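You operate a simulated robot arm through the tools that you are given. There is no shell and no other tool. Be economical: measure what you need, move in short steps, check, and stop when the job is done.

You are at the controls of a simulated robot arm. One attempt, no reset.

JOB
Open the narrow cabinet door, take the white tape from the bottom shelf of the narrow cabinet and put it on the top of the dryer and shut the door again. Then open the plant-side door, turn the volume knob to 6 and shut the door again. Then take the packet labelled "peas" from the middle of the drop-leaf table and put it on the white tile. Then take the crank music box on the middle of the drop-leaf table and put it away on the island top. Then put the sugar jar on the middle of the drop-leaf table away on the back of the bar. Then open the door under the drawer, put the nut carton on the floor under the drawer and shut the drawer again. Then put the blue tumbler in the sink. Then put the small grey bucket on the middle of the drop-leaf table away on the lower shelf of the plant bench. Then pull the lower cupboard door open. The order counts. Set down upright: nut carton, blue tumbler.

It is judged by the outcome, as a careful person would: the job done as asked, and still so three seconds after it is handed in. It fails if anything else is knocked over, pushed out of place, dropped, spilled or broken.

ROBOT AND FRAMES
A 6-joint arm with a two-finger parallel gripper on a trunk, on a base that drives. Base frame: it is fixed to the floor where the robot stands at the start and does not move with it; the origin is under the middle of the robot, x ahead of it, y to its left, z up. Readings come in m, degrees, newtons and seconds.
Its first joint turns from -166.0 to 166.0 degrees. Places, roughly: back of the bar (111x18 cm) [-3.02, 4.08, 0.9]; blue packet, green packet, yellow packet [-2.75, 0.25, 0.75]; blue tumbler (8x8x12 cm) [-2.7, 0.4, 0.8]; crank music box [-3, 0.25, 0.75]; door under the drawer [-2.8, 3.6, 0.4]; floor under the drawer [-3, 3.7, 0.1]; island top [-4.8, 0.4, 0.8]; lower cupboard door [0.5, 2.6, 0.5]; lower shelf of the plant bench [-4.8, -1.2, 0.3]; narrow cabinet door [1, 0.3, 1.3]; nut carton [-2.75, -0.25, 0.75]; plant-side door [1.5, -0.1, 1.2]; sink [-3.3, 3.2, 0.8]; small grey bucket (17x17x14 cm) [-2.6, 0.6, 0.8]; sugar jar [-2.75, 0, 0.75]; top of the dryer [5.3, 0.2, 1.1]; volume knob [1.4, 0, 0.6]; white tape [1, 0.25, 0.75]; white tile (9x9x1 cm) [-2.6, 0.3, 0.7]. Payload 3.43 kg.
The TCP is the grasp point between the finger pads, 0.034 m short of the fingertips. In the tool frame z runs along the fingers and y along their closing line. The gripper opens to 0.128 m. The fingers are 0.024 m wide and 0.012 m thick; the gripper's body (0.048 by 0.13 m) begins 0.096 m behind the TCP.
Orientation is told as [roll, pitch, yaw] about the base's x, y, z axes, in that order, counted from this pose: with the fingers straight down and closing along the base's y, the tool's x points along the base's -x, its y along +y and its z along -z.

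CONTROLS
- The arm moves only by the tool drive_tool. Its argument "plan" is a list of rows, each a list of 3 entries, a list of its own where there are three numbers: the closure in counts, from 0 (fully open) to 255 (shut), then the shift along the base's x, y, z in units of 30 mm (1.0 is 30 mm), then the turn, a rotation vector about the base's x, y, z in units of 6 degrees (1.0 is 6 degrees). In form: [[claw, [dx, dy, dz], [wx, wy, wz]], ...]. A call has 1 to 12 rows; each row shifts and turns the commanded pose from where the row before left it. A call with a number of a shift or a turn outside -1 to 1 is refused whole. A row lasts 0.2 s, in which the tool goes at most 0.05 m and 8.6 degrees; a call with a longer step from one row to the next is refused whole, and so is a gripper value outside its range. Where a pose cannot be reached the arm comes as near as it can. A force on the tool above 40 N (or 10 N above the force at the start of the call, whichever is more), or a blocked arm, ends the call early, and 0.2 s more pass. Each finger travels about 0.153 m/s and halts on what it meets, pressing with about 45 N; the grip force reading is that of the motor and also rises with nothing between the fingers. The clock runs only during rows and for 0.2 s after the last one: add rows that do not move to give the fingers time. It gives the time, the measured TCP pose, the force on the tool (base axes), the opening and the grip force at its end, in the units of the frame above (readings bear some noise), with the torque about the TCP (base axes, N m) and any sound that the robot's microphone picked up, and new pictures: "pictures" is both (left out), scene, wrist or none.
- Cameras (640 x 400 px; columns grow to the right, rows downward): "scene" is now at [0.1725, 0.2053, 1.2272]; the picture's right is [-0.16, -0.99, 0.00], its down [-0.30, 0.05, -0.95] and it looks along [0.94, -0.15, -0.30] (base axes); focal length 260 px, centre (320, 200). "wrist" rides on the gripper at [0.076, -0.011, -0.16] in the tool frame; the picture's right is [0.15, 0.99, 0.00], its down [-0.88, 0.13, -0.46] and it looks along [-0.45, 0.07, 0.89] (tool axes); focal length 234 px, centre (320, 200). There is no depth. A picture from a camera that has moved, and an enlarged one, comes with that camera's place and axes in the base frame and with its lens.
- base_move(legs): drives the robot by 1 to 6 legs, each [ahead, left, turn to the left] in m, m and degrees, along the robot's own axes; the way and the turn of a leg run together, so that a leg with both is an arc; at most 1.5 m and 180 degrees a leg. The arm and the cameras ride along, it lands a little off, and it stops where it bumps. It gives what a move gives, and a new picture of the scene camera.
- turn_head(pan, tilt): turns the head with the scene camera to pan (to the left, within 143 degrees either way) and tilt (down, from -29 to 69), counted from straight ahead of the robot. It gives what a move gives, and a new picture of the scene camera.
- enlarge(camera, box): a new picture of the part [left, top, right, bottom] of that camera's present view, enlarged. No time passes.
- hand_in(): hands the job in; it is judged then, once.

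Go step by step. Nothing tells you exact positions but the pictures and the camera data: compare them with the known pose of the tool, close in by small moves and look again before you grip or let go. The budget is 546 turns and 360 pictures, counting those below and the enlarged ones. Unless the task says otherwise, let go and move clear before handing in.

The tools are called as a command line: name --argument value ..., lists and objects as JSON in quotes. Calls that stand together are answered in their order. drive_tool: Moves the arm, as the interface text tells. Its arguments: {"type":"object","properties":{"plan":{"type":"array","items":{"type":"array"}},"pictures":{"type":"string","enum":["both","scene","wrist","none"]}},"required":["plan"]} The other tools are called the same way: base_move (legs) drives the base; turn_head (pan, tilt) turns the head that bears the scene camera; enlarge (camera, box) takes an enlarged picture of a part of a camera's view; hand_in () hands the job in.

At the start:

```text
clock: 0.0
position: [0.6949, 0.1854, 1.0002]
orientation: [0.1, 0.1, 0.0]
wrist_force: [-0.1, -0.2, -0.3]
ft_torque: [0.03, 0.0, -0.03]
grip_width: 0.1284
gripper_force: 0.1
robot x, y, heading: [0.0026, 0.0016, -0.0]
head pan, tilt: [-9.0, 17.4]
```

scene: 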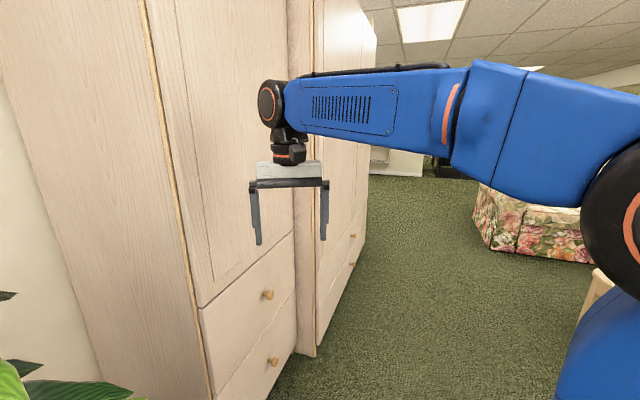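
wrist: 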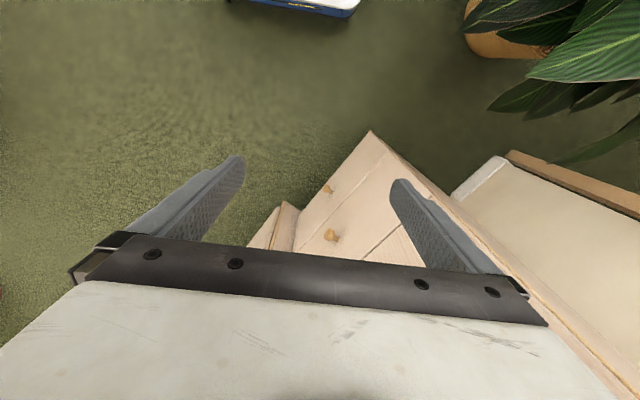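

I see a tall wooden cabinet ahead and to the left, with the arm in front of it. I'll look around with the head first to find the handles.

turn_head --pan 15 --tilt 0

turn_head --pan -30 --tilt 20

```text
clock: 0.9
position: [0.695, 0.1865, 1.0003]
orientation: [0.0, 0.0, 0.0]
wrist_force: [0.4, -0.1, 0.5]
ft_torque: [-0.03, -0.03, 0.01]
grip_width: 0.1279
gripper_force: 0.1
robot x, y, heading: [-0.003, -0.0038, -0.2]
head pan, tilt: [15.0, 0.0]
camera scene: at [0.1673, 0.2432, 1.2552], right [0.26, -0.97, 0.0], down [0.0, 0.0, -1.0], along [0.97, 0.26, 0.0], focal length 260 px, centre (320, 200)
```

scene: 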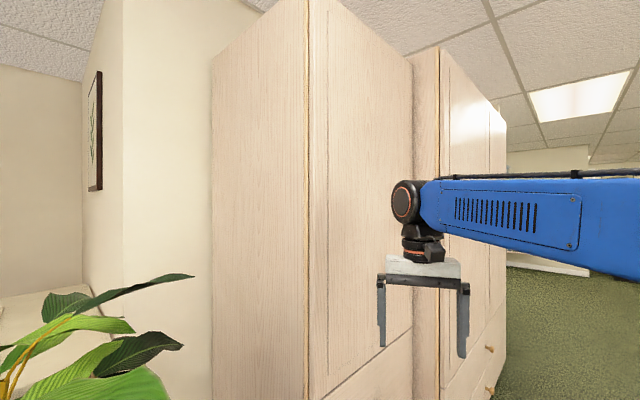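

```text
clock: 2.0
position: [0.6944, 0.1855, 0.9987]
orientation: [0.0, 0.1, 0.0]
wrist_force: [0.5, 0.0, 0.6]
ft_torque: [-0.01, -0.01, 0.01]
grip_width: 0.1279
gripper_force: 0.1
robot x, y, heading: [0.0003, -0.001, 0.1]
head pan, tilt: [-30.0, 20.0]
camera scene: at [0.161, 0.1735, 1.223], right [-0.5, -0.87, 0.0], down [-0.3, 0.17, -0.94], along [0.81, -0.47, -0.34], focal length 260 px, centre (320, 200)
```

scene: 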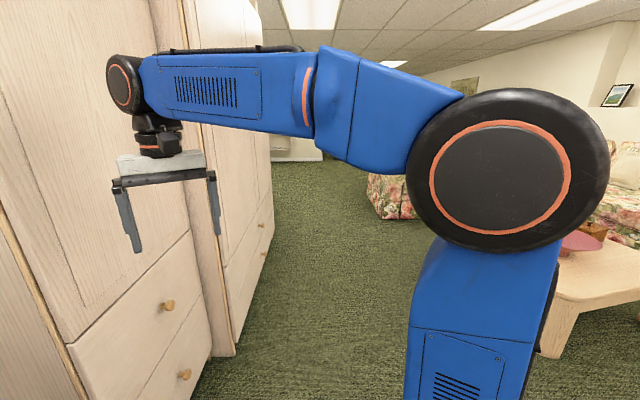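

The handles are hidden behind the arm. I'll shift the arm to the right to expose the door fronts.

drive_tool --plan '[[0, [-0.5, -1, 0], [0, 0, 0]], [0, [-0.5, -1, 0], [0, 0, 0]], [0, [-0.5, -1, 0], [0, 0, 0]], [0, [-0.5, -1, 0], [0, 0, 0]], [0, [-0.5, -1, 0], [0, 0, 0]], [0, [-0.5, -1, 0], [0, 0, 0]], [0, [-0.5, -1, 0], [0, 0, 0]], [0, [-0.5, -1, 0], [0, 0, 0]], [0, [-0.5, -1, 0], [0, 0, 0]], [0, [-0.5, -1, 0], [0, 0, 0]], [0, [-0.5, -1, 0], [0, 0, 0]], [0, [-0.5, -1, 0], [0, 0, 0]]]' --pictures "none"

turn_head --pan 0 --tilt 5

```text
clock: 4.6
position: [0.5133, -0.1762, 1.0009]
orientation: [-0.1, 0.0, 0.0]
wrist_force: [-0.1, -0.1, -0.7]
ft_torque: [0.05, 0.0, 0.01]
grip_width: 0.1282
gripper_force: 0.0
robot x, y, heading: [0.0022, 0.0013, 0.2]
head pan, tilt: [-30.0, 20.0]
```

```text
clock: 5.5
position: [0.515, -0.1754, 0.9991]
orientation: [0.0, -0.1, 0.1]
wrist_force: [0.8, 0.4, -0.7]
ft_torque: [-0.01, 0.01, -0.02]
grip_width: 0.128
gripper_force: 0.0
robot x, y, heading: [0.0032, 0.0009, -0.0]
head pan, tilt: [0.0, 5.0]
camera scene: at [0.1721, 0.2199, 1.2473], right [0.0, -1.0, 0.0], down [-0.09, 0.0, -1.0], along [1.0, 0.0, -0.09], focal length 260 px, centre (320, 200)
```

scene: 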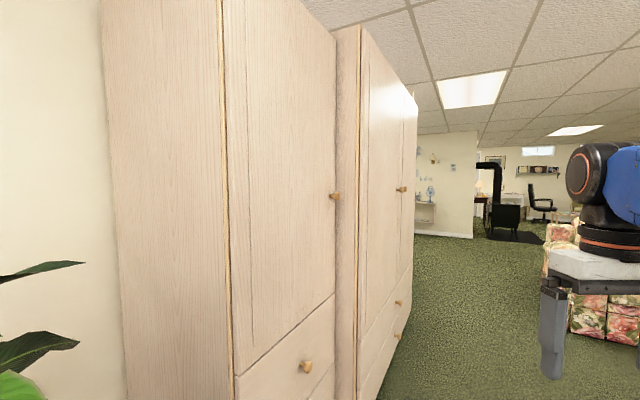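

The narrow cabinet's knob is at its right edge, and the hinge is on the near side. I'll check the free floor space to the right before repositioning.

turn_head --pan -80 --tilt 30

turn_head --pan -35 --tilt 35

turn_head --pan 40 --tilt 30

```text
clock: 7.1
position: [0.5146, -0.1734, 1.0003]
orientation: [0.0, -0.1, 0.0]
wrist_force: [-0.2, -0.4, 0.6]
ft_torque: [-0.01, -0.02, 0.0]
grip_width: 0.1282
gripper_force: 0.1
robot x, y, heading: [0.0013, 0.0002, 0.1]
head pan, tilt: [-80.0, 30.0]
camera scene: at [0.0961, 0.1309, 1.2069], right [-0.98, -0.17, 0.0], down [-0.09, 0.49, -0.87], along [0.15, -0.85, -0.5], focal length 260 px, centre (320, 200)
```

scene: 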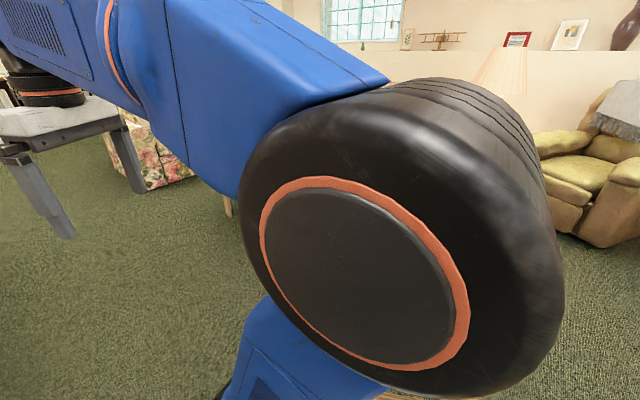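

```text
clock: 8.2
position: [0.5148, -0.1755, 0.9998]
orientation: [0.1, 0.0, 0.1]
wrist_force: [0.1, -0.6, 0.2]
ft_torque: [0.0, 0.02, -0.04]
grip_width: 0.1279
gripper_force: 0.0
robot x, y, heading: [-0.0039, -0.001, 0.2]
head pan, tilt: [-35.0, 35.0]
camera scene: at [0.1524, 0.1694, 1.1991], right [-0.57, -0.82, 0.0], down [-0.47, 0.33, -0.82], along [0.67, -0.47, -0.57], focal length 260 px, centre (320, 200)
```

scene: 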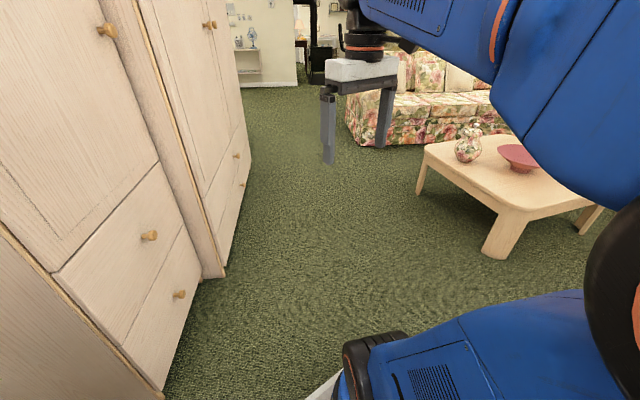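

```text
clock: 9.7
position: [0.5159, -0.1748, 1.002]
orientation: [0.0, 0.1, 0.0]
wrist_force: [-0.1, -0.7, 1.1]
ft_torque: [-0.01, 0.0, -0.02]
grip_width: 0.1281
gripper_force: 0.0
robot x, y, heading: [-0.0003, -0.0018, -0.1]
head pan, tilt: [40.0, 30.0]
camera scene: at [0.1496, 0.278, 1.2069], right [0.64, -0.77, 0.0], down [-0.38, -0.32, -0.87], along [0.66, 0.56, -0.5], focal length 260 px, centre (320, 200)
```

scene: 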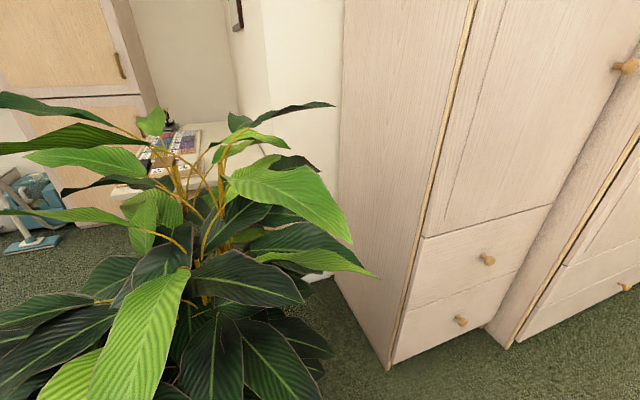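

Estimates so far: the cabinet front runs from about (0.81,0.44) to (1.32,0.16), and the knob is near (1.24,0.16,1.17). I'll drive to a spot right of the door swing, facing the cabinet.

base_move --legs '[[0, -0.5, 0], [0.97, 0, 0], [0, 0, 61]]'

turn_head --pan 0 --tilt 10

```text
clock: 19.7
position: [1.3326, -0.1343, 0.9995]
orientation: [0.0, -0.1, 60.3]
wrist_force: [-0.1, -0.4, -0.3]
ft_torque: [-0.02, -0.02, -0.01]
grip_width: 0.128
gripper_force: 0.1
robot x, y, heading: [0.9284, -0.4971, 60.5]
head pan, tilt: [40.0, 30.0]
camera scene: at [0.7586, -0.229, 1.2069], right [0.98, 0.18, 0.0], down [0.09, -0.49, -0.87], along [-0.16, 0.85, -0.5], focal length 260 px, centre (320, 200)
```

scene: 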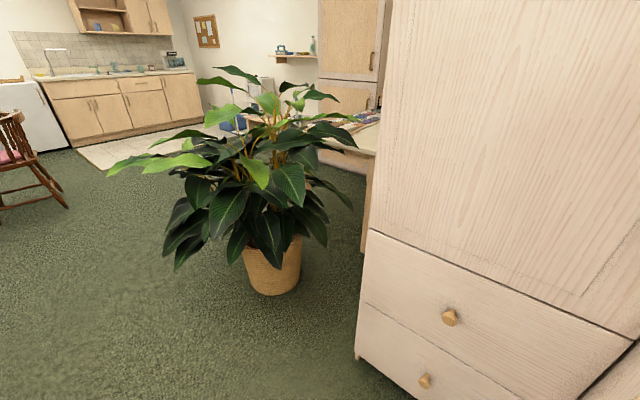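

```text
clock: 20.8
position: [1.3334, -0.135, 1.001]
orientation: [0.0, -0.1, 60.3]
wrist_force: [0.8, 0.4, 0.0]
ft_torque: [0.0, -0.02, 0.01]
grip_width: 0.1282
gripper_force: 0.0
robot x, y, heading: [0.9261, -0.4958, 60.5]
head pan, tilt: [0.0, 10.0]
camera scene: at [0.8208, -0.2371, 1.2392], right [0.87, -0.49, 0.0], down [-0.09, -0.15, -0.98], along [0.49, 0.86, -0.17], focal length 260 px, centre (320, 200)
```

scene: 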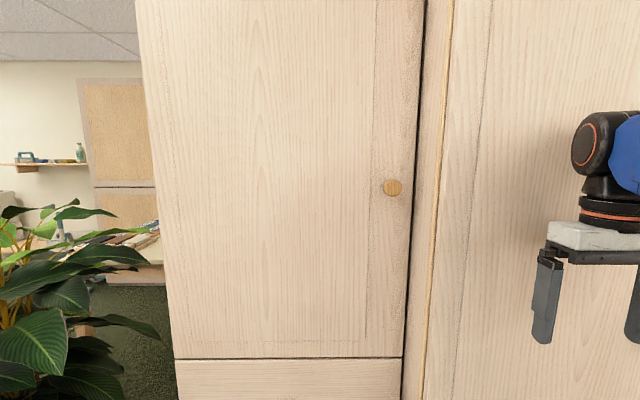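

Triangulating the two views puts the knob at about (1.222, 0.159, 1.171). I'll bring the gripper level, pointing into the cabinet, while backing off.

drive_tool --plan '[[0, [-0.644, 0.208, 0.475], [1, -0.555, 0]], [0, [-0.644, 0.208, 0.475], [1, -0.555, 0]], [0, [-0.644, 0.208, 0.475], [1, -0.555, 0]], [0, [-0.644, 0.208, 0.475], [1, -0.555, 0]], [0, [-0.644, 0.208, 0.475], [1, -0.555, 0]], [0, [-0.644, 0.208, 0.475], [1, -0.555, 0]], [0, [-0.644, 0.208, 0.475], [1, -0.555, 0]], [0, [-0.644, 0.208, 0.475], [1, -0.555, 0]], [0, [-0.644, 0.208, 0.475], [1, -0.555, 0]], [0, [-0.644, 0.208, 0.475], [1, -0.555, 0]], [0, [-0.644, 0.208, 0.475], [1, -0.555, 0]], [0, [-0.644, 0.208, 0.475], [1, -0.555, 0]]]' --pictures "scene"

```text
clock: 23.6
position: [1.2279, -0.086, 1.1697]
orientation: [5.2, -82.3, 23.6]
wrist_force: [0.8, -1.0, -0.3]
ft_torque: [-0.01, -0.02, -0.02]
grip_width: 0.128
gripper_force: 0.0
robot x, y, heading: [0.9248, -0.4946, 60.4]
head pan, tilt: [0.0, 10.0]
stopped in row 12: the arm was blocked; the commanded pose is now the measured one
camera scene: at [0.8212, -0.2371, 1.2393], right [0.87, -0.49, 0.0], down [-0.09, -0.15, -0.98], along [0.49, 0.86, -0.17], focal length 260 px, centre (320, 200)
```

scene: 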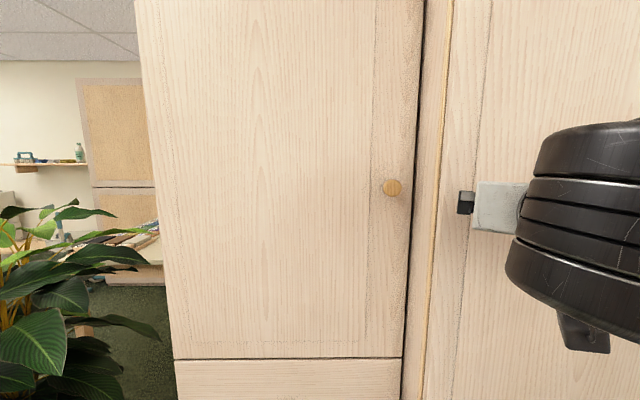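

The arm folded close to its limit, so I'll roll the gripper here before shifting left.

drive_tool --plan '[[0, [0, 0, 0], [0.56, -0.31, 0]], [0, [0, 0, 0], [0.56, -0.31, 0]], [0, [0, 0, 0], [0.553, 0.997, 0]], [0, [0, 0, 0], [0.553, 0.997, 0]], [0, [0, 0, 0], [0.553, 0.997, 0]], [0, [0, 0, 0], [0.553, 0.997, 0]], [0, [0, 0, 0], [0.553, 0.997, 0]], [0, [0, 0, 0], [0.553, 0.997, 0]], [0, [0, 0, 0], [0.553, 0.997, 0]], [0, [0, 0, 0], [0.553, 0.997, 0]], [0, [0, 0, 0], [0.553, 0.997, 0]], [0, [0, 0, 0], [0.553, 0.997, 0]]]' --pictures "scene"

```text
clock: 26.2
position: [1.2252, -0.0866, 1.1688]
orientation: [58.8, -16.9, -30.7]
wrist_force: [-0.4, -0.1, -0.8]
ft_torque: [-0.04, 0.02, -0.01]
grip_width: 0.1278
gripper_force: 0.1
robot x, y, heading: [0.9287, -0.4991, 60.3]
head pan, tilt: [0.0, 10.0]
camera scene: at [0.8209, -0.2372, 1.2393], right [0.87, -0.49, 0.0], down [-0.09, -0.15, -0.98], along [0.49, 0.86, -0.17], focal length 260 px, centre (320, 200)
```

scene: 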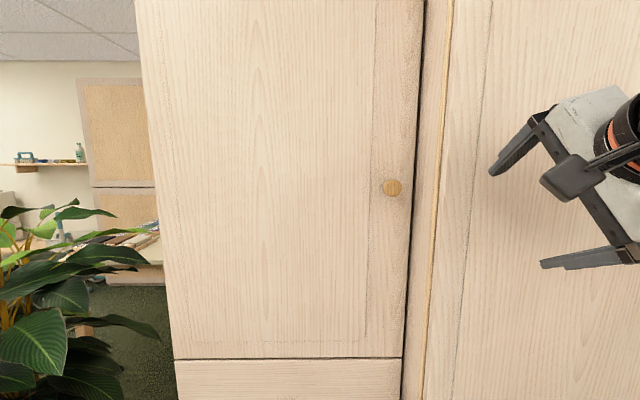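

drive_tool --plan '[[0, [0, 0, 0], [0.553, 0.997, 0]], [0, [0, 0, 0], [0.553, 0.997, 0]], [0, [0, 0, 0], [0.553, 0.997, 0]], [0, [-0.53, 0.75, 0.03], [0.1, 0.15, 0]], [0, [-0.53, 0.75, 0], [0, 0, 0]], [0, [-0.53, 0.75, 0], [0, 0, 0]], [0, [-0.53, 0.75, 0], [0, 0, 0]], [0, [-0.53, 0.75, 0], [0, 0, 0]]]'

```text
clock: 28.0
position: [1.1481, 0.0301, 1.1705]
orientation: [58.4, 4.7, -30.8]
wrist_force: [-0.6, -0.2, -0.5]
ft_torque: [0.0, 0.01, 0.03]
grip_width: 0.1281
gripper_force: 0.1
robot x, y, heading: [0.9277, -0.498, 60.2]
head pan, tilt: [0.0, 10.0]
camera scene: at [0.8211, -0.2374, 1.2393], right [0.87, -0.5, 0.0], down [-0.09, -0.15, -0.98], along [0.49, 0.86, -0.17], focal length 260 px, centre (320, 200)
camera wrist: at [1.0175, -0.0567, 1.2506], right [0.2, 0.49, 0.85], down [0.62, -0.74, 0.28], along [0.76, 0.47, -0.45], focal length 234 px, centre (320, 200)
```

scene: 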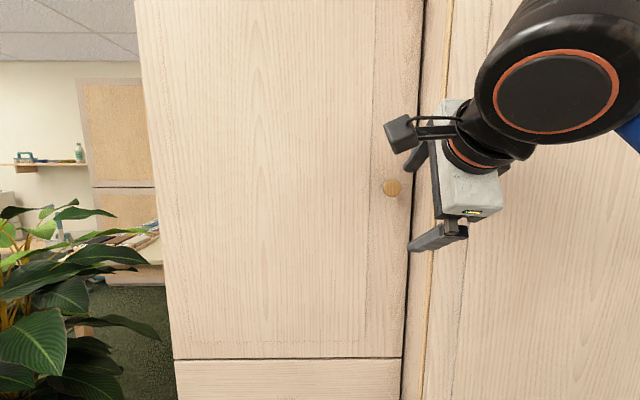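
wrist: 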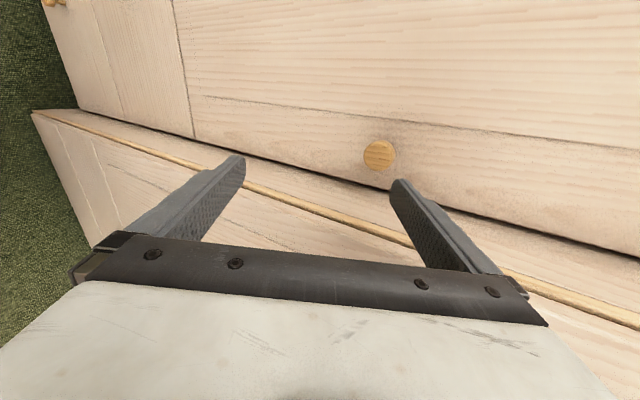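

The tool still points about 31° downward, so I'll level it.

drive_tool --plan '[[0, [0, 0, 0], [0.92, -0.51, 0]], [0, [0, 0, 0], [0.92, -0.51, 0]], [0, [0, 0, 0], [0.92, -0.51, 0]], [0, [0, 0, 0], [0.92, -0.51, 0]], [0, [0, 0, 0], [0.92, -0.51, 0]], [0, [0, 0, 0], [-0.38, -0.68, 0]], [0, [0, 0, 0], [0, 0, 0]]]'

```text
clock: 29.6
position: [1.1601, 0.0204, 1.1878]
orientation: [90.0, 0.0, -28.0]
wrist_force: [-0.1, -1.0, 0.2]
ft_torque: [0.0, 0.03, 0.02]
grip_width: 0.128
gripper_force: 0.1
out of reach, approached as far as the arm can: row 5
robot x, y, heading: [0.9279, -0.4956, 60.3]
head pan, tilt: [0.0, 10.0]
camera scene: at [0.821, -0.2372, 1.2393], right [0.87, -0.49, 0.0], down [-0.09, -0.15, -0.98], along [0.49, 0.86, -0.17], focal length 260 px, centre (320, 200)
camera wrist: at [1.0199, -0.0843, 1.1772], right [-0.13, 0.07, 0.99], down [0.56, -0.82, 0.13], along [0.82, 0.57, 0.06], focal length 234 px, centre (320, 200)
```

scene: 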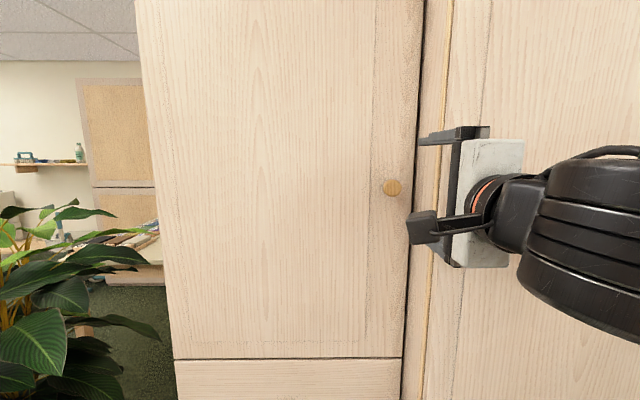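
wrist: 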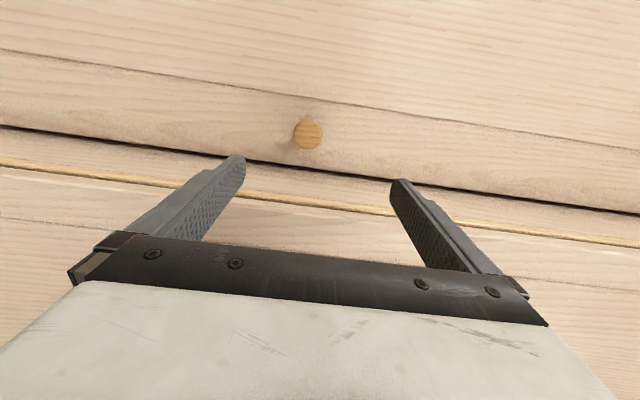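

The tool is level and the knob is confirmed at (1.222,0.159,1.169). I'll advance onto it.

drive_tool --plan '[[0, [0.4, 0.85, -0.12], [0, 0, 0]], [0, [0.4, 0.85, -0.12], [0, 0, 0]], [0, [0.4, 0.85, -0.12], [0, 0, 0]], [0, [0.4, 0.85, -0.12], [0, 0, 0]], [0, [0.2, 0.4, -0.12], [0, 0, 0]]]'

```text
clock: 30.8
position: [1.2148, 0.1324, 1.1769]
orientation: [89.3, -0.1, -27.9]
wrist_force: [-0.1, 0.2, 0.1]
ft_torque: [0.02, -0.05, 0.01]
grip_width: 0.1282
gripper_force: 0.0
out of reach, approached as far as the arm can: row 5
robot x, y, heading: [0.9269, -0.497, 60.2]
head pan, tilt: [0.0, 10.0]
camera scene: at [0.8211, -0.2373, 1.2393], right [0.87, -0.49, 0.0], down [-0.09, -0.15, -0.98], along [0.49, 0.86, -0.17], focal length 260 px, centre (320, 200)
camera wrist: at [1.0748, 0.0268, 1.1682], right [-0.13, 0.08, 0.99], down [0.57, -0.81, 0.14], along [0.82, 0.58, 0.06], focal length 234 px, centre (320, 200)
```

scene: 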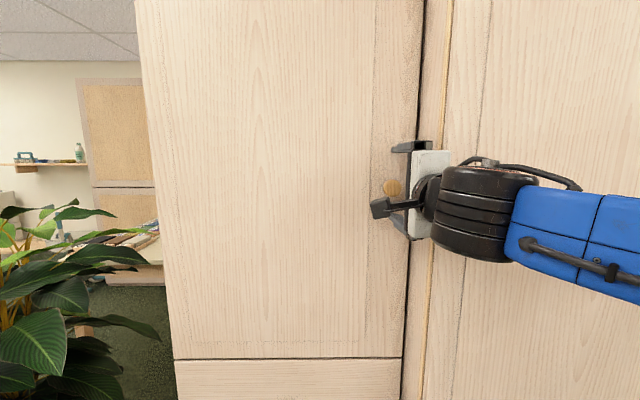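
wrist: 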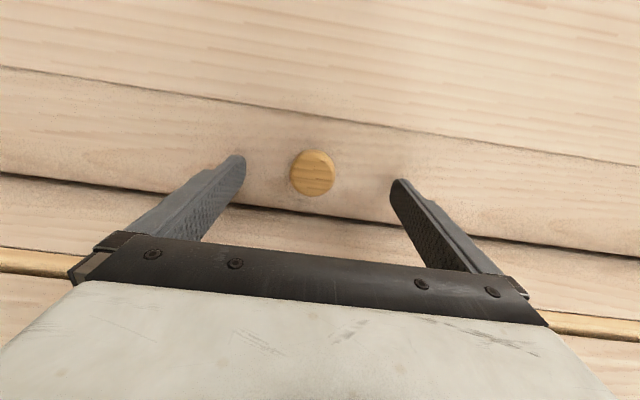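

The arm is at a reach limit 2.5 cm short of the knob, so I'll nudge the base forward.

base_move --legs '[[0.025, 0.004, 0]]'

drive_tool --plan '[[255, [0, 0, -0.2], [0, 0, 0]], [255, [0, 0, 0], [0, 0, 0]], [255, [0, 0, 0], [0, 0, 0]]]'

```text
clock: 31.6
position: [1.2183, 0.143, 1.1796]
orientation: [89.6, 0.1, -27.8]
wrist_force: [-11.4, -15.3, -6.2]
ft_torque: [0.89, -0.61, -0.11]
grip_width: 0.1244
gripper_force: 0.1
robot x, y, heading: [0.9297, -0.4782, 60.2]
head pan, tilt: [0.0, 10.0]
stopped in leg 1: the force on the tool passed its limit (the readings are from after the stop); the commanded pose is now the measured one
camera scene: at [0.8253, -0.2243, 1.2394], right [0.87, -0.49, 0.0], down [-0.09, -0.15, -0.98], along [0.49, 0.86, -0.17], focal length 260 px, centre (320, 200)
```

scene: 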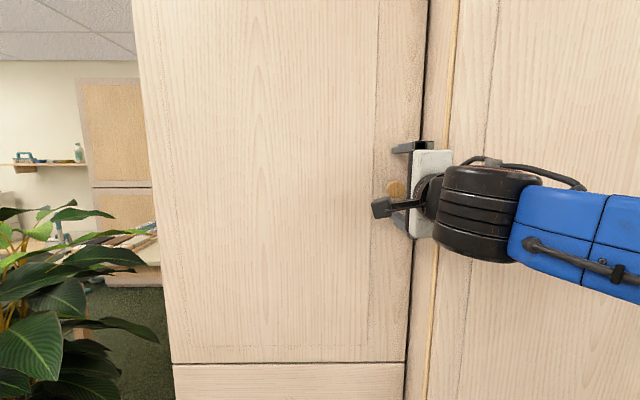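

```text
clock: 32.5
position: [1.2203, 0.1429, 1.171]
orientation: [89.0, -0.3, -27.8]
wrist_force: [-10.5, -23.8, -22.1]
ft_torque: [1.83, -2.07, 0.08]
grip_width: 0.0366
gripper_force: 44.1
robot x, y, heading: [0.9291, -0.4833, 60.3]
head pan, tilt: [0.0, 10.0]
stopped in row 3: the force on the tool passed its limit (the readings are from after the stop); the commanded pose is now the measured one
camera scene: at [0.8255, -0.2246, 1.2394], right [0.87, -0.49, 0.0], down [-0.09, -0.15, -0.98], along [0.49, 0.86, -0.17], focal length 260 px, centre (320, 200)
camera wrist: at [1.0799, 0.0367, 1.1621], right [-0.13, 0.09, 0.99], down [0.57, -0.81, 0.14], along [0.81, 0.58, 0.05], focal length 234 px, centre (320, 200)
```

scene: 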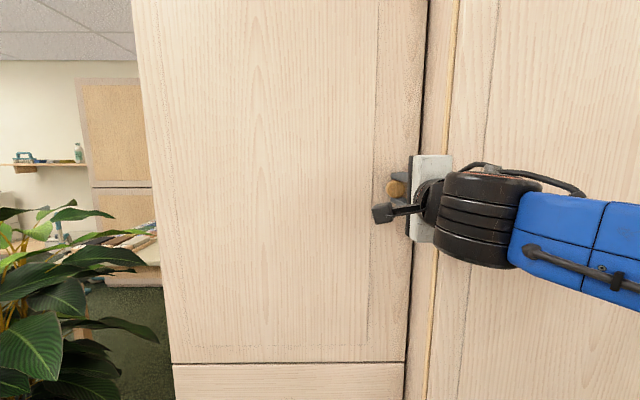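
wrist: 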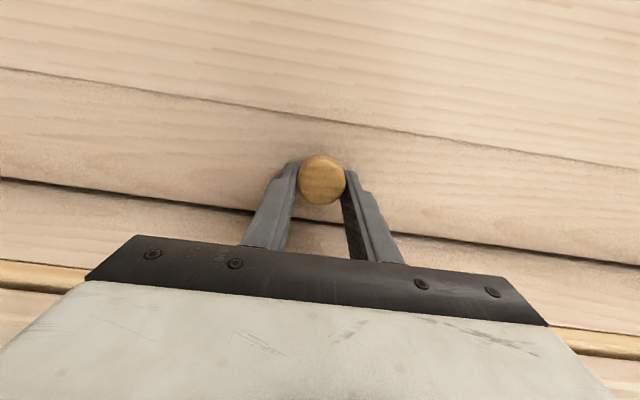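

I have the knob, 37 mm wide. I'll swing the door by carrying the whole robot around the hinge in small arcs.

base_move --legs '[[-0.0396, 0.05, -4], [-0.0396, 0.05, -4], [-0.0396, 0.05, -4]]'

```text
clock: 34.0
position: [1.1846, 0.0935, 1.1695]
orientation: [88.8, -0.3, -35.2]
wrist_force: [0.2, -1.5, -1.8]
ft_torque: [0.66, -0.32, 0.12]
grip_width: 0.0358
gripper_force: 45.0
robot x, y, heading: [0.8166, -0.4892, 53.5]
head pan, tilt: [0.0, 10.0]
stopped in leg 2: the force on the tool passed its limit (the readings are from after the stop); the commanded pose is now the measured one
camera scene: at [0.7453, -0.2222, 1.2393], right [0.8, -0.6, 0.0], down [-0.1, -0.14, -0.98], along [0.59, 0.79, -0.17], focal length 260 px, centre (320, 200)
```

scene: 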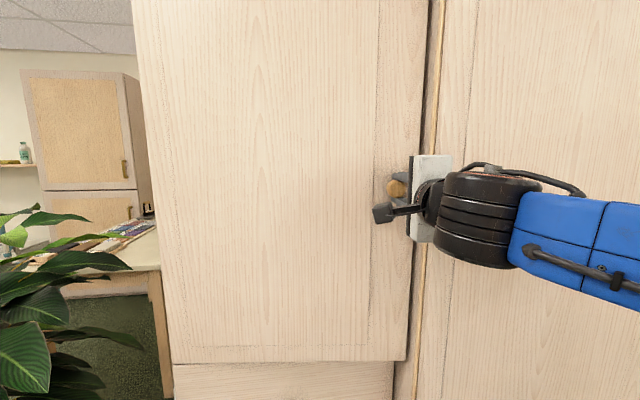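

base_move --legs '[[-0.0396, 0.05, -4], [-0.0396, 0.05, -4], [-0.0396, 0.05, -4], [-0.0396, 0.05, -4], [-0.0396, 0.05, -4], [-0.0396, 0.05, -4]]'

```text
clock: 37.9
position: [1.0169, -0.0381, 1.1697]
orientation: [88.9, -0.3, -59.1]
wrist_force: [-1.5, 2.7, -2.6]
ft_torque: [0.27, -0.64, 0.32]
grip_width: 0.0358
gripper_force: 45.3
robot x, y, heading: [0.4463, -0.4252, 29.1]
head pan, tilt: [0.0, 10.0]
camera scene: at [0.4897, -0.1494, 1.2392], right [0.49, -0.87, 0.0], down [-0.15, -0.09, -0.98], along [0.86, 0.48, -0.17], focal length 260 px, centre (320, 200)
```

scene: 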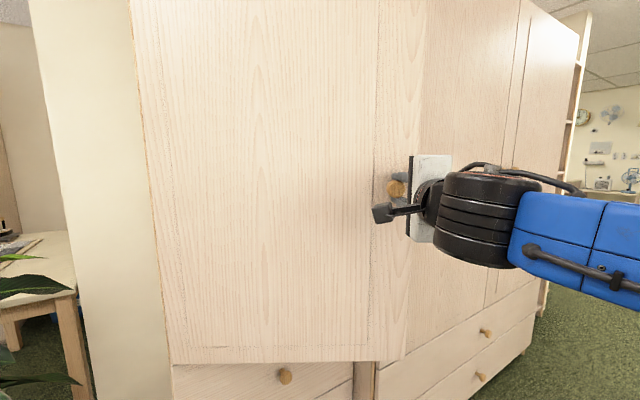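

base_move --legs '[[-0.0396, 0.05, -4], [-0.0396, 0.05, -4], [-0.0396, 0.05, -4], [-0.0396, 0.05, -4], [-0.0396, 0.05, -4], [-0.0396, 0.05, -4]]'

base_move --legs '[[-0.0396, 0.05, -4], [-0.0396, 0.05, -4], [-0.0396, 0.05, -4], [-0.0396, 0.05, -4]]'

```text
clock: 41.8
position: [0.8141, -0.0932, 1.17]
orientation: [88.9, -0.2, -83.3]
wrist_force: [-1.1, 1.2, -2.8]
ft_torque: [0.03, -0.75, 0.62]
grip_width: 0.0358
gripper_force: 45.0
robot x, y, heading: [0.1334, -0.21, 4.9]
head pan, tilt: [0.0, 10.0]
camera scene: at [0.2878, 0.0221, 1.2393], right [0.09, -1.0, 0.0], down [-0.17, -0.02, -0.98], along [0.98, 0.09, -0.17], focal length 260 px, centre (320, 200)
```

scene: 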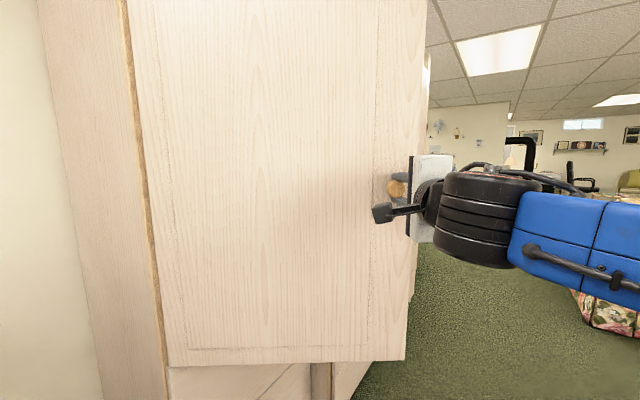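

```text
clock: 44.7
position: [0.6748, -0.0834, 1.1688]
orientation: [88.9, -0.2, -99.5]
wrist_force: [-1.6, -2.4, -1.8]
ft_torque: [-0.02, -0.77, 0.37]
grip_width: 0.0358
gripper_force: 44.8
robot x, y, heading: [-0.0102, -0.0054, -10.6]
head pan, tilt: [0.0, 10.0]
stopped in leg 4: the force on the tool passed its limit (the readings are from after the stop); the commanded pose is now the measured one
camera scene: at [0.1997, 0.1749, 1.2393], right [-0.18, -0.98, 0.0], down [-0.17, 0.03, -0.98], along [0.97, -0.18, -0.17], focal length 260 px, centre (320, 200)
```

scene: 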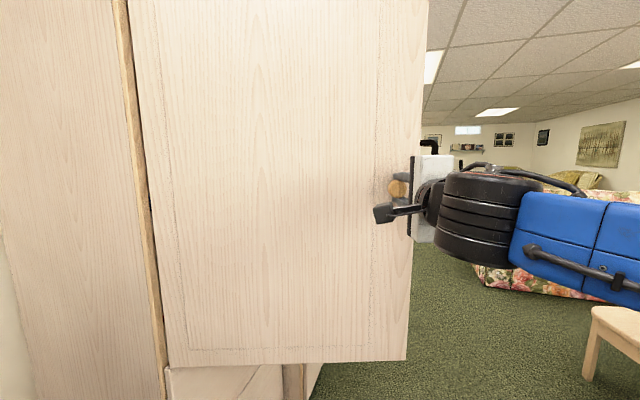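

The door is open about 72°, so I'll release the knob and back away.

drive_tool --plan '[[0, [0, 0, 0], [0, 0, 0]], [0, [0, 0, 0], [0, 0, 0]], [0, [0, 0, 0], [0, 0, 0]], [0, [0, 0, 0], [0, 0, 0]]]' --pictures "none"

base_move --legs '[[-0.2, 0, 0], [0, -0.6, 0]]'

```text
clock: 45.7
position: [0.6752, -0.0818, 1.1699]
orientation: [88.9, -0.3, -99.5]
wrist_force: [-0.1, 0.3, 0.8]
ft_torque: [0.01, 0.0, -0.05]
grip_width: 0.128
gripper_force: 0.1
robot x, y, heading: [-0.0109, -0.009, -10.6]
head pan, tilt: [0.0, 10.0]
```

```text
clock: 50.3
position: [0.3703, -0.6518, 1.1705]
orientation: [88.9, -0.2, -99.3]
wrist_force: [0.2, 0.8, 0.5]
ft_torque: [0.0, 0.04, -0.02]
grip_width: 0.128
gripper_force: 0.1
robot x, y, heading: [-0.317, -0.5816, -10.2]
head pan, tilt: [0.0, 10.0]
camera scene: at [-0.1057, -0.397, 1.2393], right [-0.18, -0.98, 0.0], down [-0.17, 0.03, -0.98], along [0.97, -0.18, -0.17], focal length 260 px, centre (320, 200)
```

scene: 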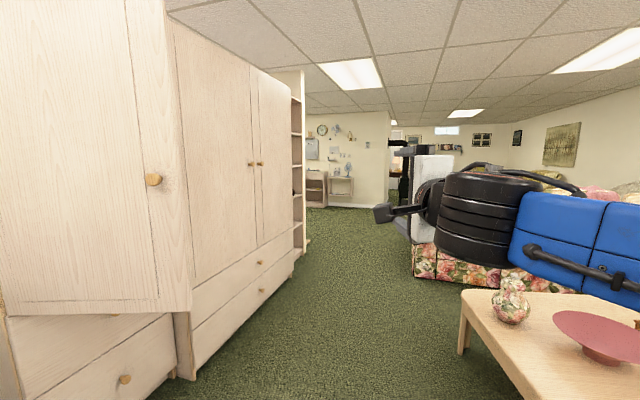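

I'll go round to the front of the open cabinet and look in.

base_move --legs '[[1.18, 0.143, 0], [0, 0, 83]]'

turn_head --pan 5 --tilt 25

```text
clock: 60.1
position: [1.0124, 0.0152, 1.1695]
orientation: [88.8, -0.2, -14.4]
wrist_force: [-0.5, 0.7, 0.5]
ft_torque: [-0.01, 0.03, -0.03]
grip_width: 0.1278
gripper_force: 0.0
robot x, y, heading: [0.8816, -0.662, 74.3]
head pan, tilt: [0.0, 10.0]
camera scene: at [0.7159, -0.4371, 1.2393], right [0.96, -0.27, 0.0], down [-0.05, -0.17, -0.98], along [0.27, 0.95, -0.17], focal length 260 px, centre (320, 200)
```

scene: 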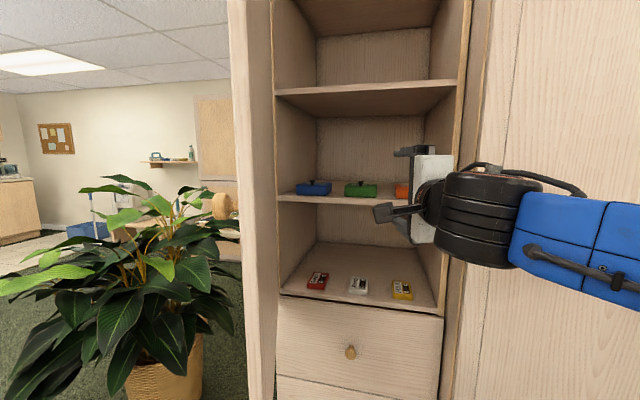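

```text
clock: 60.8
position: [1.013, 0.0135, 1.17]
orientation: [88.9, -0.2, -14.4]
wrist_force: [-0.6, -0.5, 0.0]
ft_torque: [0.0, -0.01, 0.03]
grip_width: 0.128
gripper_force: 0.0
robot x, y, heading: [0.8813, -0.6622, 74.3]
head pan, tilt: [5.0, 25.0]
camera scene: at [0.7079, -0.436, 1.215], right [0.98, -0.18, 0.0], down [-0.08, -0.41, -0.91], along [0.17, 0.89, -0.42], focal length 260 px, centre (320, 200)
```

scene: 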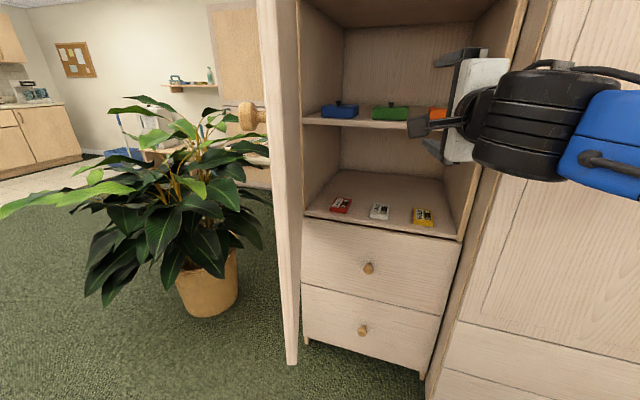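

The bottom shelf has red, white and yellow tapes. I'll zoom in.

enlarge --camera "scene" --box '[300, 150, 480, 262]'

```text
3.56 times, centred on (390, 206) of scene
camera zoom: at [0.7079, -0.436, 1.215], right [0.98, -0.18, 0.0], down [-0.08, -0.41, -0.91], along [0.17, 0.89, -0.42], focal length 923 px, centre (71, 179)
```

zoom: 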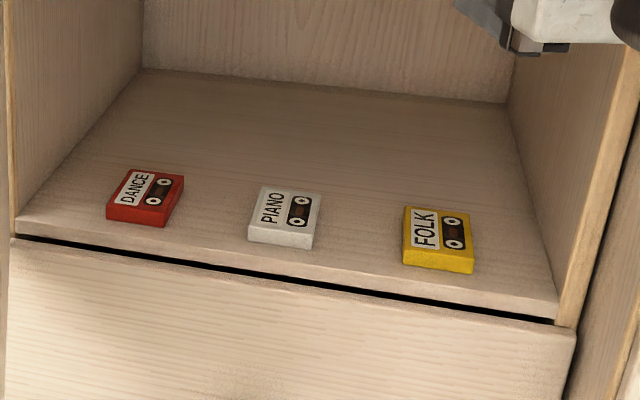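

The white "PIANO" tape is near (1.09, 0.375), with the shelf top at about z 0.755. I'll turn the gripper to a forward-and-down posture, closing sideways, before approaching.

drive_tool --plan '[[0, [-0.04, -0.15, -0.6], [-0.257, -1, 0]], [0, [-0.04, -0.15, -0.6], [-0.257, -1, 0]], [0, [-0.04, -0.15, -0.6], [-0.257, -1, 0]], [0, [-0.04, -0.15, -0.6], [-0.257, -1, 0]], [0, [-0.04, -0.15, -0.6], [-0.257, -1, 0]], [0, [-0.04, -0.15, -0.6], [-0.257, -1, 0]], [0, [0, 0, -0.6], [-0.257, -1, 0]], [0, [0, 0, -0.6], [-0.257, -1, 0]], [0, [0, 0, -0.6], [-0.257, -1, 0]], [0, [0, 0, -0.6], [-0.257, -1, 0]], [0, [0, 0, -0.6], [-0.257, -1, 0]], [0, [0, 0, -0.6], [-0.257, -1, 0]]]' --pictures "none"

drive_tool --plan '[[0, [0, 0, 0], [-0.257, -1, 0]], [0, [0, 0, 0], [-0.257, -1, 0]], [0, [0, 0, 0], [-0.12, -0.5, 0]], [0, [0, 0, 0], [-0.969, 0.249, 0]], [0, [0, 0, 0], [-0.969, 0.249, 0]], [0, [0, 0, 0], [-0.969, 0.249, 0]], [0, [0, 0, 0], [-0.969, 0.249, 0]], [0, [0, 0, 0], [-0.969, 0.249, 0]], [0, [0, 0, 0], [-0.969, 0.249, 0]], [0, [0, 0, 0], [-0.969, 0.249, 0]]]'

```text
clock: 63.4
position: [1.0078, -0.0124, 0.9549]
orientation: [89.0, -74.7, -14.5]
wrist_force: [1.8, -0.2, -0.2]
ft_torque: [0.03, 0.01, -0.01]
grip_width: 0.1281
gripper_force: 0.0
robot x, y, heading: [0.882, -0.662, 74.4]
head pan, tilt: [5.0, 25.0]
```

```text
clock: 65.6
position: [1.0043, -0.0114, 0.9536]
orientation: [-1.1, -48.0, 75.6]
wrist_force: [-0.6, 0.2, 0.0]
ft_torque: [0.01, 0.0, -0.01]
grip_width: 0.128
gripper_force: 0.1
robot x, y, heading: [0.8802, -0.6661, 74.5]
head pan, tilt: [5.0, 25.0]
camera scene: at [0.7079, -0.4361, 1.2149], right [0.98, -0.18, 0.0], down [-0.08, -0.42, -0.91], along [0.17, 0.89, -0.42], focal length 260 px, centre (320, 200)
camera wrist: at [0.9733, -0.1783, 1.0048], right [-0.98, 0.16, -0.12], down [-0.07, 0.28, 0.96], along [0.19, 0.95, -0.26], focal length 234 px, centre (320, 200)
```

scene: 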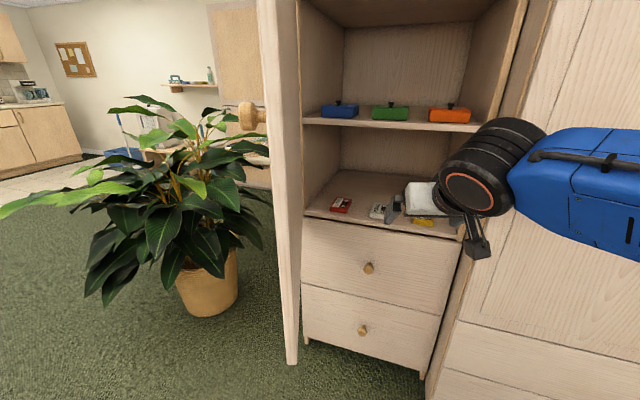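
wrist: 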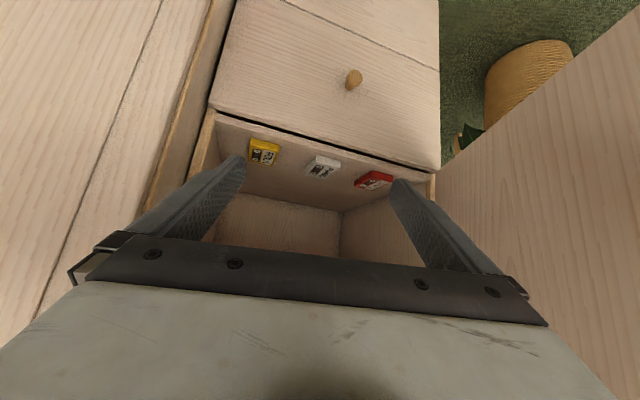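

Triangulation puts the tape at about (1.08, 0.35, 0.78). I'll move the base closer.

base_move --legs '[[0.22, 0, 0]]'

drive_tool --plan '[[0, [0, 0, -0.9], [0, 0, -0.6]], [0, [0, 0, -0.9], [0, 0, -0.6]], [0, [0, 0, -0.9], [0, 0, -0.6]]]'

```text
clock: 67.3
position: [1.0672, 0.2058, 0.9545]
orientation: [-1.1, -48.1, 75.6]
wrist_force: [0.8, -0.4, 0.3]
ft_torque: [0.01, 0.04, -0.02]
grip_width: 0.1281
gripper_force: 0.1
robot x, y, heading: [0.9378, -0.446, 74.5]
head pan, tilt: [5.0, 25.0]
camera scene: at [0.7695, -0.2176, 1.2149], right [0.98, -0.19, 0.0], down [-0.08, -0.42, -0.91], along [0.17, 0.89, -0.42], focal length 260 px, centre (320, 200)
```

scene: 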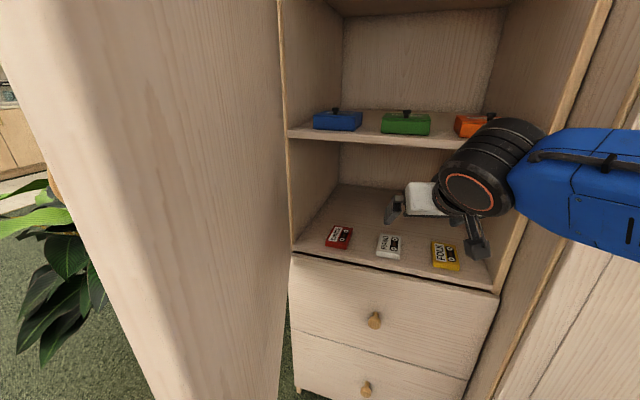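

```text
clock: 68.2
position: [1.07, 0.2058, 0.872]
orientation: [-1.1, -48.2, 64.7]
wrist_force: [-0.4, 0.1, -0.1]
ft_torque: [-0.02, 0.02, 0.03]
grip_width: 0.1282
gripper_force: 0.1
robot x, y, heading: [0.9445, -0.4436, 74.5]
head pan, tilt: [5.0, 25.0]
camera scene: at [0.7695, -0.2176, 1.2149], right [0.98, -0.19, 0.0], down [-0.08, -0.42, -0.91], along [0.17, 0.89, -0.42], focal length 260 px, centre (320, 200)
camera wrist: at [1.0057, 0.0484, 0.9234], right [-0.93, 0.35, -0.12], down [-0.02, 0.29, 0.96], along [0.37, 0.89, -0.26], focal length 234 px, centre (320, 200)
```

scene: 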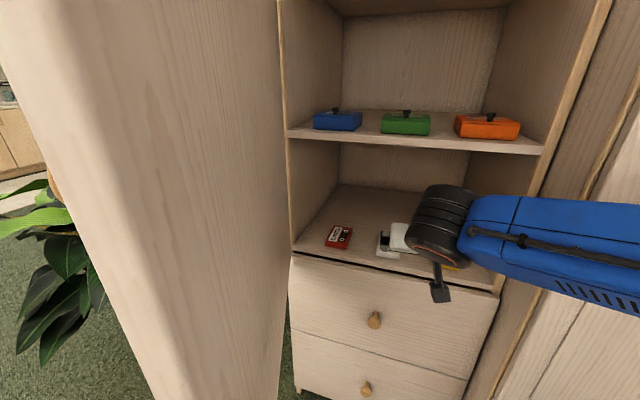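
wrist: 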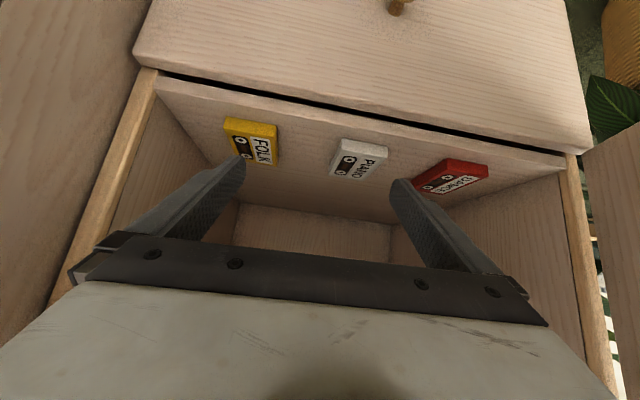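

The tape is aligned with the shelf. I'll advance with the fingers straddling it.

drive_tool --plan '[[0, [0.02, 0.8, -0.4], [0, 0, -0.45]], [0, [0.02, 0.8, -0.4], [0, 0, 0]], [0, [0.02, 0.8, -0.4], [0, 0, 0]], [0, [0.02, 0.8, -0.4], [0, 0, 0]], [0, [0.02, 0.8, -0.4], [0, 0, 0]]]' --pictures "wrist"

```text
clock: 69.3
position: [1.0723, 0.3269, 0.8121]
orientation: [-1.2, -48.1, 62.0]
wrist_force: [0.1, 0.0, -0.1]
ft_torque: [-0.01, 0.01, 0.03]
grip_width: 0.1279
gripper_force: 0.0
robot x, y, heading: [0.9439, -0.4442, 74.4]
head pan, tilt: [5.0, 25.0]
camera wrist: at [1.0011, 0.1737, 0.8629], right [-0.91, 0.39, -0.12], down [0.0, 0.29, 0.96], along [0.41, 0.88, -0.26], focal length 234 px, centre (320, 200)
```

wrist: 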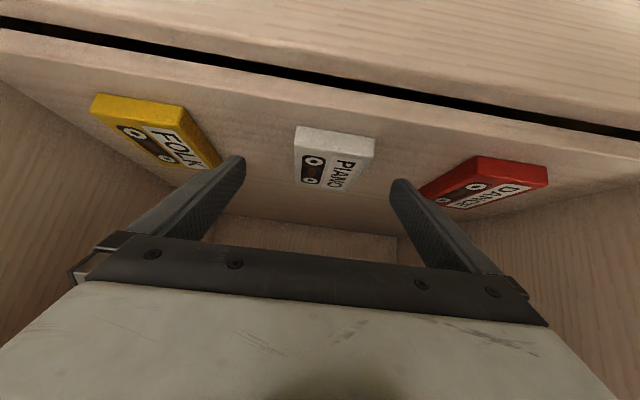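

drive_tool --plan '[[0, [-0.2, 0.1, -0.3], [0, 0, 0]], [0, [0, 0.05, -0.2], [0, 0, 0]], [150, [0, 0, 0], [0, 0, 0]], [200, [0, 0, 0], [0, 0, 0]], [255, [0, 0, 0], [0, 0, 0]], [255, [0, 0, 0], [0, 0, 0]]]' --pictures "wrist"

```text
clock: 70.8
position: [1.0656, 0.331, 0.7964]
orientation: [-1.0, -48.0, 62.1]
wrist_force: [1.0, -0.1, -0.4]
ft_torque: [0.06, -0.02, -0.03]
grip_width: 0.0626
gripper_force: 44.1
robot x, y, heading: [0.9463, -0.4422, 74.1]
head pan, tilt: [5.0, 25.0]
camera wrist: at [0.9944, 0.1764, 0.8472], right [-0.91, 0.39, -0.12], down [-0.01, 0.29, 0.96], along [0.41, 0.88, -0.26], focal length 234 px, centre (320, 200)
```

wrist: 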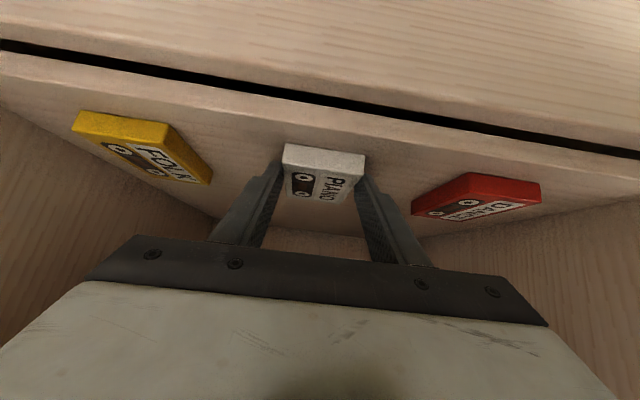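

The tape is gripped at 63 mm. I'll lift it and withdraw.

drive_tool --plan '[[255, [0, 0, 0.5], [0, 0, 0]], [255, [0, 0, 0.5], [0, 0, 0]], [255, [-0.2, -0.8, 0.3], [0, 0, 0]], [255, [-0.2, -0.8, 0.3], [0, 0, 0]], [255, [-0.2, -0.8, 0.3], [0, 0, 0]], [255, [-0.2, -0.8, 0.3], [0, 0, 0]], [255, [-0.2, -0.8, 0.3], [0, 0, 0]], [255, [-0.2, -0.8, 0.3], [0, 0, 0]], [255, [-0.2, -0.8, 0.3], [0, 0, 0]], [255, [-0.2, -0.8, 0.3], [0, 0, 0]]]'

```text
clock: 73.0
position: [1.0172, 0.1377, 0.9002]
orientation: [-1.1, -48.0, 62.1]
wrist_force: [0.2, 0.1, -0.2]
ft_torque: [-0.01, 0.0, -0.01]
grip_width: 0.0629
gripper_force: 45.0
robot x, y, heading: [0.944, -0.4427, 74.2]
head pan, tilt: [5.0, 25.0]
camera scene: at [0.7694, -0.2175, 1.2149], right [0.98, -0.19, 0.0], down [-0.08, -0.42, -0.91], along [0.17, 0.89, -0.42], focal length 260 px, centre (320, 200)
camera wrist: at [0.9464, -0.016, 0.9515], right [-0.91, 0.39, -0.12], down [-0.01, 0.29, 0.96], along [0.41, 0.88, -0.26], focal length 234 px, centre (320, 200)
```

scene: 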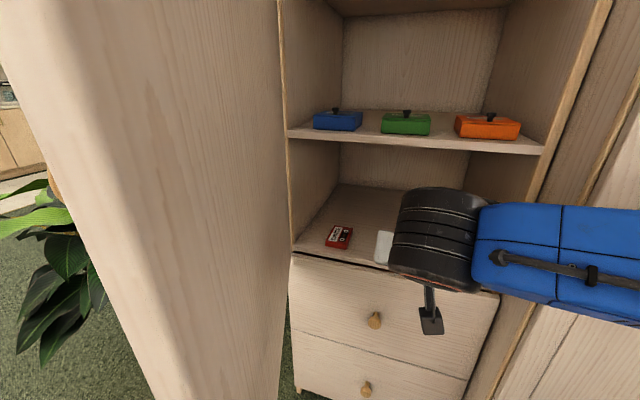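
wrist: 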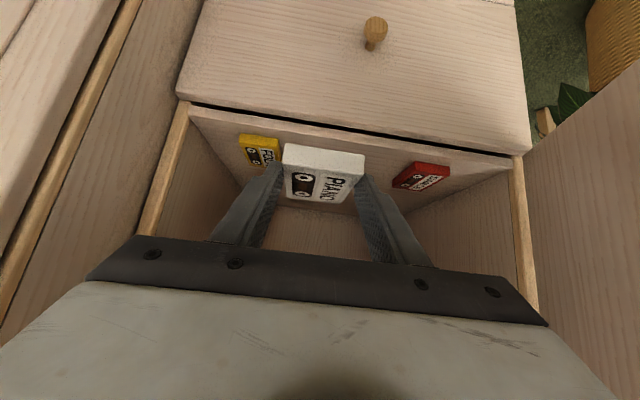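

The tape is secure. I'll back out, turn along the corridor and look toward the dryer.

base_move --legs '[[-0.27, 0, 0], [0, 0, -100]]'

turn_head --pan 25 --tilt 10

```text
clock: 79.0
position: [1.4328, -0.8684, 0.9005]
orientation: [-1.0, -48.0, -37.0]
wrist_force: [0.2, 0.0, -0.4]
ft_torque: [0.02, -0.01, 0.02]
grip_width: 0.0627
gripper_force: 44.7
robot x, y, heading: [0.8699, -0.701, -24.8]
head pan, tilt: [5.0, 25.0]
camera scene: at [1.1212, -0.5671, 1.2149], right [-0.34, -0.94, 0.0], down [-0.4, 0.14, -0.91], along [0.85, -0.31, -0.42], focal length 260 px, centre (320, 200)
```

scene: 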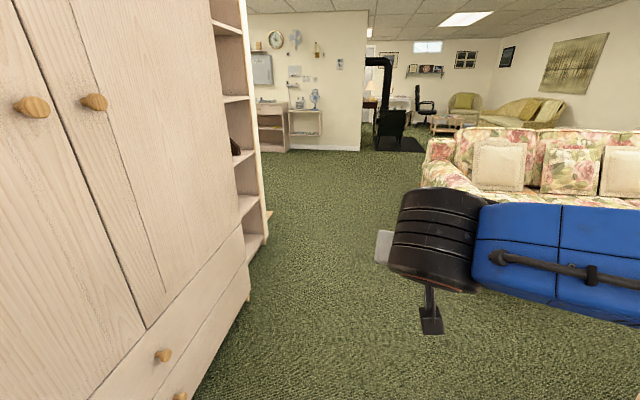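

```text
clock: 79.8
position: [1.4325, -0.8689, 0.9006]
orientation: [-1.1, -48.1, -37.0]
wrist_force: [0.0, -0.3, -0.6]
ft_torque: [0.02, 0.04, 0.0]
grip_width: 0.063
gripper_force: 45.0
robot x, y, heading: [0.8682, -0.6984, -24.8]
head pan, tilt: [25.0, 10.0]
camera scene: at [1.1276, -0.5356, 1.2392], right [0.0, -1.0, 0.0], down [-0.17, 0.0, -0.98], along [0.98, 0.0, -0.17], focal length 260 px, centre (320, 200)
```

scene: 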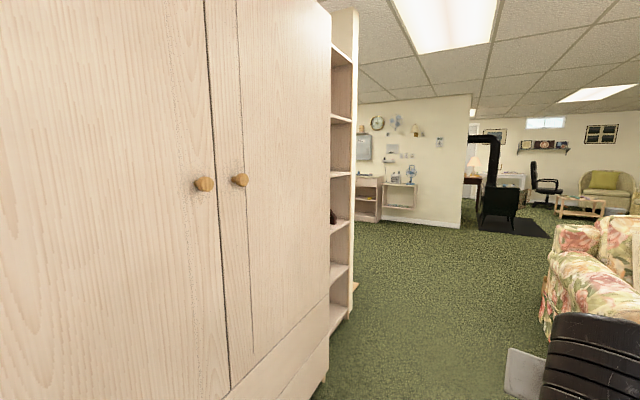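

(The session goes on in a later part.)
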